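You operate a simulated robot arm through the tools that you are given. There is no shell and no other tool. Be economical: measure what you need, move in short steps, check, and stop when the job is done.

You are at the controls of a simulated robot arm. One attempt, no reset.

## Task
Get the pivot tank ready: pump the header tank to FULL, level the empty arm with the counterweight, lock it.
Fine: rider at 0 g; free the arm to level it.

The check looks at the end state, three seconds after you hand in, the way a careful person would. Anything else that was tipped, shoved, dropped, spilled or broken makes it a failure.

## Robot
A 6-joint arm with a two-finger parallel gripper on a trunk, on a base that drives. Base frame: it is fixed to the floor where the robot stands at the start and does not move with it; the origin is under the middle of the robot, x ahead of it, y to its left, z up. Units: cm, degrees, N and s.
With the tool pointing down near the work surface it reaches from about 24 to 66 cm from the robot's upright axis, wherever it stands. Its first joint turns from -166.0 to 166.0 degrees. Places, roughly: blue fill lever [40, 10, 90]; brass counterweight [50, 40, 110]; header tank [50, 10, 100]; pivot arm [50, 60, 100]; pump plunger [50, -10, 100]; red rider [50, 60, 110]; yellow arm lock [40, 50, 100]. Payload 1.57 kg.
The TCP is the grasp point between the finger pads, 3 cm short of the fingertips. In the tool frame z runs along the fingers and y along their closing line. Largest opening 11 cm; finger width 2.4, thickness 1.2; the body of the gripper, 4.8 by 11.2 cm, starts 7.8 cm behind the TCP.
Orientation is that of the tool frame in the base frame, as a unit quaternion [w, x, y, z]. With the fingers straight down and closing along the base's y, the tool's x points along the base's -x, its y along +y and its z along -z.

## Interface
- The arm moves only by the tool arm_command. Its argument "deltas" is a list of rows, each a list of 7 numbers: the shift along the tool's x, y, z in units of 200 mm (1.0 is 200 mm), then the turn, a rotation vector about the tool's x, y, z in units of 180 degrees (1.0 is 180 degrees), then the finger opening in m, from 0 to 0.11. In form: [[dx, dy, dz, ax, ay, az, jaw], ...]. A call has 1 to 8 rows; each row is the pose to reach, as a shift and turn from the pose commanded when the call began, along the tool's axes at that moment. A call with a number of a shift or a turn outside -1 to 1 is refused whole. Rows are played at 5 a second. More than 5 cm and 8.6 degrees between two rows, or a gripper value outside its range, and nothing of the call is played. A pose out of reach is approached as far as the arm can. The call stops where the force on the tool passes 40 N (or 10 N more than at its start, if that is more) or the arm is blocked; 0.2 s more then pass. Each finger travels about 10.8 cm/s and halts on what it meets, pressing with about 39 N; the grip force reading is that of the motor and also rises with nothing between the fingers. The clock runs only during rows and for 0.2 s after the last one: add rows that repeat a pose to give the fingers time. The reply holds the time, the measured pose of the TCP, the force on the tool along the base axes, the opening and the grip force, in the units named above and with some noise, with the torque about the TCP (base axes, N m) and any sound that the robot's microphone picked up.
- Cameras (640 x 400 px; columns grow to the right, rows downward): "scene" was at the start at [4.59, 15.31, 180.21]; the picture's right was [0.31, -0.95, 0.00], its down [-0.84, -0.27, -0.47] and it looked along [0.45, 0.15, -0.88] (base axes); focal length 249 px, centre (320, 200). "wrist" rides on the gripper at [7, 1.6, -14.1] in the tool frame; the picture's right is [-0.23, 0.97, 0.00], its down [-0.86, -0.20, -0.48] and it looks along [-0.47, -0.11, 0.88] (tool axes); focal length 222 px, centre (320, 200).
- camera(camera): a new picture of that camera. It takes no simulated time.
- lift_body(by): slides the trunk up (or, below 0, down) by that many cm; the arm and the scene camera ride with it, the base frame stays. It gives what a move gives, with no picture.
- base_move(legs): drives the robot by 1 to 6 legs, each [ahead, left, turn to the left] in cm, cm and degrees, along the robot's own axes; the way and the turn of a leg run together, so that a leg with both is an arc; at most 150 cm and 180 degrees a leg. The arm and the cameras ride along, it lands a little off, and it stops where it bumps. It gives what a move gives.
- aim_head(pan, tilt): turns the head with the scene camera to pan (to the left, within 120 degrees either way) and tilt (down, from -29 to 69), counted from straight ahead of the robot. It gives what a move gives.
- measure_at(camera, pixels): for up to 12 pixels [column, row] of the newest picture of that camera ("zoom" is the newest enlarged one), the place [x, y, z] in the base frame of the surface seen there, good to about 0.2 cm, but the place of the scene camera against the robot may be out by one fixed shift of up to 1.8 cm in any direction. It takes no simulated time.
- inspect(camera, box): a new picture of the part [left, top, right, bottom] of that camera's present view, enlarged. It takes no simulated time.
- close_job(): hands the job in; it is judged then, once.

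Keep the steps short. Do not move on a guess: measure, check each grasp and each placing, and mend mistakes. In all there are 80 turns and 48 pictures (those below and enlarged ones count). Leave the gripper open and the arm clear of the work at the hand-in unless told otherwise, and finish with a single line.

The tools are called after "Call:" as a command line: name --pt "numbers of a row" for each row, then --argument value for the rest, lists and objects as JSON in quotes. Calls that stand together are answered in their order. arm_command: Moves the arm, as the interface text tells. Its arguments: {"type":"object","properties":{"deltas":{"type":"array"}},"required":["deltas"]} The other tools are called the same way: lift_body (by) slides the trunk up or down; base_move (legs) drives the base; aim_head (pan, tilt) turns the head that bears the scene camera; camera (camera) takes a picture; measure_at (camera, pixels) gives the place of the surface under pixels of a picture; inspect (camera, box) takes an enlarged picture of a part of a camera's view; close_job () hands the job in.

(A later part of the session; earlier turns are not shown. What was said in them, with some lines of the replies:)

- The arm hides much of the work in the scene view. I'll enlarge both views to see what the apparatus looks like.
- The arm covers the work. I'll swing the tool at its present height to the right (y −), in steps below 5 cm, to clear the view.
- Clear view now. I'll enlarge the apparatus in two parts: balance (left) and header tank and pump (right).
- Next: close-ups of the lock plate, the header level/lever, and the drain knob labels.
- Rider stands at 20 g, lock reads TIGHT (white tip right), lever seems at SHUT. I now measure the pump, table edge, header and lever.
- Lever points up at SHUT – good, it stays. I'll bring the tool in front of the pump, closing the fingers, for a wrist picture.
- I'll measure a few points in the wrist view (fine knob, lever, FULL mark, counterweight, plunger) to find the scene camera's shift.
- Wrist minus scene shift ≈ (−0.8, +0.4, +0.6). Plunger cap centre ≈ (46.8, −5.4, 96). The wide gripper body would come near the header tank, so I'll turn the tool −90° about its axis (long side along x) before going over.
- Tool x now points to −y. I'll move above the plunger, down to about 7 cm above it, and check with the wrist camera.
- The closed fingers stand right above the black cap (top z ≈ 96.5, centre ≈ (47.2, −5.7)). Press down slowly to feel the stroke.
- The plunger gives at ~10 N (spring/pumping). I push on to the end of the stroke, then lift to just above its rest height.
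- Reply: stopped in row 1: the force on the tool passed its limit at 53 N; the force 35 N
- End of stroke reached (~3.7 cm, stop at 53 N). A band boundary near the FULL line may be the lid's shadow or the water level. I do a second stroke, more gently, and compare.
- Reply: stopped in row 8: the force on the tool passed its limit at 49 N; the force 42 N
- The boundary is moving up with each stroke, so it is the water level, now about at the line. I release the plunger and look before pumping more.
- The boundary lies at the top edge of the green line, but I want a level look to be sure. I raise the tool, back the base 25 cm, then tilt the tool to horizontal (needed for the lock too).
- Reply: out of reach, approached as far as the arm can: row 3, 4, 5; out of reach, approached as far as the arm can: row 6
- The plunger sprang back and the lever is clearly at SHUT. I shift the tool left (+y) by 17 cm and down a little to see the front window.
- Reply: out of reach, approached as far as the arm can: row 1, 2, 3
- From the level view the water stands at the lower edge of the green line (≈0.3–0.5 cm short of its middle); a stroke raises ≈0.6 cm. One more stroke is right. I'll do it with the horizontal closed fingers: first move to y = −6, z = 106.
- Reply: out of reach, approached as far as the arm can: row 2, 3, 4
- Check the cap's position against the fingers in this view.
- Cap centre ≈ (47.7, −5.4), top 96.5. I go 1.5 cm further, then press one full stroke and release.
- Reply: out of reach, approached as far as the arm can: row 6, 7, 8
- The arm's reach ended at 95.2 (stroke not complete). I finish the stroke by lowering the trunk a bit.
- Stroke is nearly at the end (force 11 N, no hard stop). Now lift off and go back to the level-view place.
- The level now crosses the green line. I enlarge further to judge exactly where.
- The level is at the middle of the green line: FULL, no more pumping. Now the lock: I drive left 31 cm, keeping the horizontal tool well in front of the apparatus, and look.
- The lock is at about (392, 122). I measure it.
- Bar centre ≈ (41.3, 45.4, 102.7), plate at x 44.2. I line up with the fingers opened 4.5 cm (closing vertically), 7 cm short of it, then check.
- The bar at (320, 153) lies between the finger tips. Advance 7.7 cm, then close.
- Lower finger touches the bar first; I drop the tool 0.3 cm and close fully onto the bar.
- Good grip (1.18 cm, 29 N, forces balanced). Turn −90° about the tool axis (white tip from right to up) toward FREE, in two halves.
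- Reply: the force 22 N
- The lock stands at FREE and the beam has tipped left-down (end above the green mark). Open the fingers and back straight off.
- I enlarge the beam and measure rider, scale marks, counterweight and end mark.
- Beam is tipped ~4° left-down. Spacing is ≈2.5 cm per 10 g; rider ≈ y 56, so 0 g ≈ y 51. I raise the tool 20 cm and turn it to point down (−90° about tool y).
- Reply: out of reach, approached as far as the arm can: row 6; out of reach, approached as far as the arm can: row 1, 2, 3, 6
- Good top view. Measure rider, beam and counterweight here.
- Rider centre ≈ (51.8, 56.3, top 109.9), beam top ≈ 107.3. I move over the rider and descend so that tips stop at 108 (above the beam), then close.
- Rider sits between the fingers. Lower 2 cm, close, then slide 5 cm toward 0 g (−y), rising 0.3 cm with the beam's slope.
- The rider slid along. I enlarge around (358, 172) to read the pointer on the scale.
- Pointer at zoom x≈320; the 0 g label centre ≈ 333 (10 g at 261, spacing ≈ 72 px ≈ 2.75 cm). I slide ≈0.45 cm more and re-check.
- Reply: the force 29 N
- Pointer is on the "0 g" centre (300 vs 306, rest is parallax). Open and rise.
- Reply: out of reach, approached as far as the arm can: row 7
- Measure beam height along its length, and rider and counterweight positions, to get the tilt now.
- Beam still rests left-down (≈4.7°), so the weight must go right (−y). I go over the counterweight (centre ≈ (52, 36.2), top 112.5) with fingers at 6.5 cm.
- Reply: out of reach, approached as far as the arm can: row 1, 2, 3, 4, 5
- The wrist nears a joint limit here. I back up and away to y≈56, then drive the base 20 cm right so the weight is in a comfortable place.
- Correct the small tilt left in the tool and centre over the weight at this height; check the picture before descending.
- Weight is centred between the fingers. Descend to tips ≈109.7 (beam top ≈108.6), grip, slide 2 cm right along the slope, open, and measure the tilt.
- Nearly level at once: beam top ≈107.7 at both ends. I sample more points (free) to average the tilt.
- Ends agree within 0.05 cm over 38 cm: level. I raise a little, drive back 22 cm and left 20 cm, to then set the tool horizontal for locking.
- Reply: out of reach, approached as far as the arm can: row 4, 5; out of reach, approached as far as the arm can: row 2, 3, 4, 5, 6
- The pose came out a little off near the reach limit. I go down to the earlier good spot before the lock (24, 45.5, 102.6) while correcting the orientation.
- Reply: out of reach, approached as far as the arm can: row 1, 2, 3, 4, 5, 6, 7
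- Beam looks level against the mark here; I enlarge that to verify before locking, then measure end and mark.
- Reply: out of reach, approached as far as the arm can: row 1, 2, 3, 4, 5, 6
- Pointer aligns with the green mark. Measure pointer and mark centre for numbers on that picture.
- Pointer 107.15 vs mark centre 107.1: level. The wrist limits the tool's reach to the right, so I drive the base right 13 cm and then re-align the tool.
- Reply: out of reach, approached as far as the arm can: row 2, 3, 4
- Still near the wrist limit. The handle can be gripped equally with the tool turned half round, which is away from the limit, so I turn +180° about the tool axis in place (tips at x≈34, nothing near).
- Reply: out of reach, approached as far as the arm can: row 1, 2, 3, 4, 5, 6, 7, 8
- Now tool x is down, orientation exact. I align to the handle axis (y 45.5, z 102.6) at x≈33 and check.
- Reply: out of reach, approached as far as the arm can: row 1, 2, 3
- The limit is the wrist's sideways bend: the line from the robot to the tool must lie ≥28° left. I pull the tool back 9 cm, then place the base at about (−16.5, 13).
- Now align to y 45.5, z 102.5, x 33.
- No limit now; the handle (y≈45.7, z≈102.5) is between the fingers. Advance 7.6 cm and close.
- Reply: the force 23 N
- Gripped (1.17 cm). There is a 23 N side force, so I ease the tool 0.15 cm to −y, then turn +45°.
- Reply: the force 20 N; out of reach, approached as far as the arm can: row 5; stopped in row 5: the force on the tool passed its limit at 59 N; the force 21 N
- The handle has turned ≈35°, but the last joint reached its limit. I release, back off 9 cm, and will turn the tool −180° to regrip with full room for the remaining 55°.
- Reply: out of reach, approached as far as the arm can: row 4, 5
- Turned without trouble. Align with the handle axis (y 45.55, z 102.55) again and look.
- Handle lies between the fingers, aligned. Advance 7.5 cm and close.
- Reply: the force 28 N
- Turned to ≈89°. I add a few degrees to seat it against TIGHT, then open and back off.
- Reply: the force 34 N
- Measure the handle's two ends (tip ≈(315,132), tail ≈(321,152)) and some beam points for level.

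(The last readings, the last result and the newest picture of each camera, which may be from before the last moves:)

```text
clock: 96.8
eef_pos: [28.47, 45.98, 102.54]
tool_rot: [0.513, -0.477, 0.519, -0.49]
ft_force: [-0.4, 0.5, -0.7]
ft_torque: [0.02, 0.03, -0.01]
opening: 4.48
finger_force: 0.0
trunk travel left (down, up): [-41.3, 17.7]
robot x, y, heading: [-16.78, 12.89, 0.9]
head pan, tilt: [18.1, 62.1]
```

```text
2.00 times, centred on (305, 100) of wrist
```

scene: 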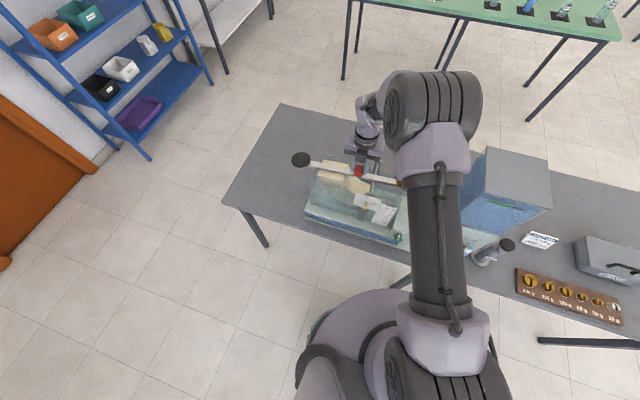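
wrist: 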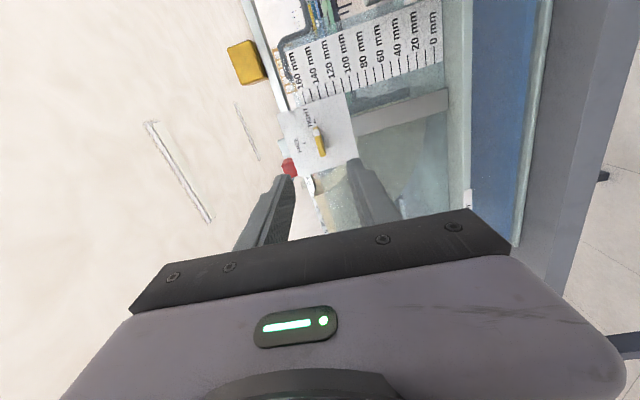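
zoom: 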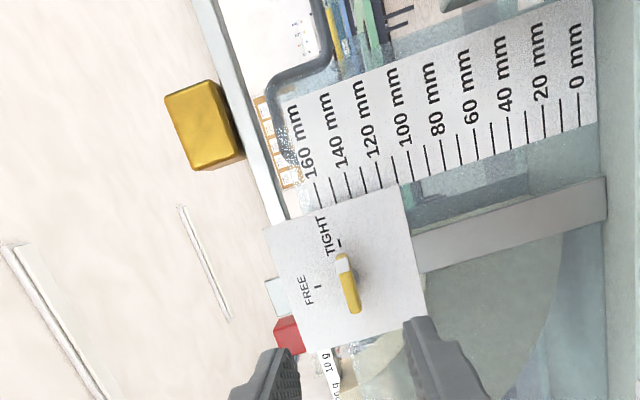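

Handle is horizontal, tip at TIGHT (z 102.57/102.62). For a last check of the level I back off and roll the tool −90° so the camera is on top and sees the whole beam.

Call:
arm_command --pt "0 0 -0.08 0 0 -0.0417 0.045" --pt "0 0 -0.16 0 0 -0.0833 0.045" --pt "0 0 -0.24 0 0 -0.125 0.045" --pt "0 0 -0.32 0 0 -0.1667 0.045" --pt "0 0 -0.4 0 0 -0.2083 0.045" --pt "0 0 -0.45 0 0 -0.25 0.045"

Call:
arm_command --pt "0 0 0 0 0 -0.0417 0.045" --pt "0 0 0 0 0 -0.0833 0.045" --pt "0 0 0 0 0 -0.125 0.045" --pt "0 0 0 0 0 -0.1667 0.045" --pt "0 0 0 0 0 -0.2083 0.045" --pt "0 0 0 0 0 -0.26 0.045"

Call:
camera --camera "wrist"

```text
clock: 98.2
eef_pos: [19.59, 46.12, 102.52]
tool_rot: [-0.287, 0.64, -0.296, 0.648]
ft_force: [-0.8, 0.4, 0.5]
ft_torque: [0.0, -0.03, 0.01]
opening: 4.51
finger_force: 0.1
trunk travel left (down, up): [-41.3, 17.7]
robot x, y, heading: [-16.84, 12.67, 0.7]
head pan, tilt: [18.1, 62.1]
```

```text
refused: row 6 steps farther than a row can; nothing moved
```

```text
0 pictures are left
```

wrist: 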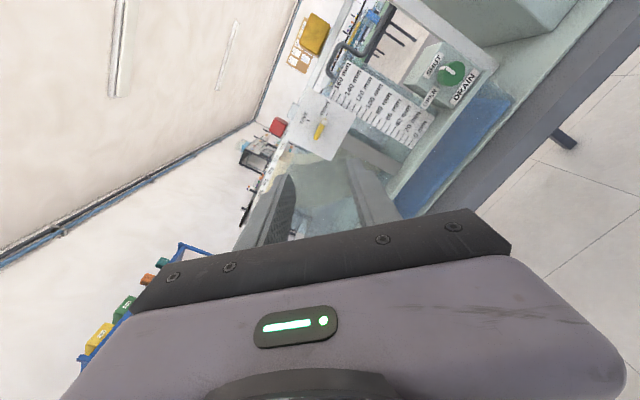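

That used the last picture, but measuring on it is still free. Sample the beam's face on both sides of the pivot.

Call:
measure_at --camera "wrist" --pixels '[[346, 10], [343, 10], [349, 10], [340, 10], [352, 10], [355, 10], [262, 175], [265, 175], [268, 175], [271, 175], [259, 175], [256, 175]]'

Call:
measure_at --camera "wrist" --pixels '[[316, 65], [319, 65], [322, 65], [325, 65], [328, 65], [313, 65], [250, 200], [253, 200], [256, 200], [259, 200], [262, 200], [247, 200]]'

```text
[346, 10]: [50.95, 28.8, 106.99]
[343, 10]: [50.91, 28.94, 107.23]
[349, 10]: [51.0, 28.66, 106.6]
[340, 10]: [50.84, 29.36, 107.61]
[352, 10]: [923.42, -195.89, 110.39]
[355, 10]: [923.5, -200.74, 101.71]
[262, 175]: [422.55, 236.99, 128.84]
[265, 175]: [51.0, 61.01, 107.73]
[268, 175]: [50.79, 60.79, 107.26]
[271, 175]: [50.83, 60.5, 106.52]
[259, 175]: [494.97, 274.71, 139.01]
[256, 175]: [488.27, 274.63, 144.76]
```

```text
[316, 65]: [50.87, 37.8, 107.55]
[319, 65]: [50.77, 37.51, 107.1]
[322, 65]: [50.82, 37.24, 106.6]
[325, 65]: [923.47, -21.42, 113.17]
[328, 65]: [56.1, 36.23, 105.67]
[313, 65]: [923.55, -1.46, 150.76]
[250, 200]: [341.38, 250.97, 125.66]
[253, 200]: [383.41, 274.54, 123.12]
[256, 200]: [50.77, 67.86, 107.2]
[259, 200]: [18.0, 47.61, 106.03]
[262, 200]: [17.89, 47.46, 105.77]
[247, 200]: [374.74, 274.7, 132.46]
```

The beam face spans z ≈106.5–107.7 at y 29, 37 and 61 alike: level and locked. I open the fingers wide and back off a bit more, then hand in.

Call:
arm_command --pt "0 0 -0.1 0 0 0 0.07" --pt "0 0 -0.15 0 0 0 0.1" --pt "0 0 -0.15 0 0 0 0.1"

Call:
close_job

```text
clock: 99.0
eef_pos: [16.55, 46.04, 102.36]
tool_rot: [-0.287, 0.64, -0.296, 0.648]
ft_force: [-0.3, 0.3, -1.3]
ft_torque: [0.0, 0.01, 0.0]
opening: 10.0
finger_force: 0.0
trunk travel left (down, up): [-41.3, 17.7]
robot x, y, heading: [-16.28, 12.88, 0.6]
head pan, tilt: [18.1, 62.1]
```

```text
The job is handed in.
```

Handed in: header tank pumped to the FULL line, rider at 0 g, empty arm levelled with the counterweight (ends within about 0.1 cm), lock turned to TIGHT, gripper open and clear.
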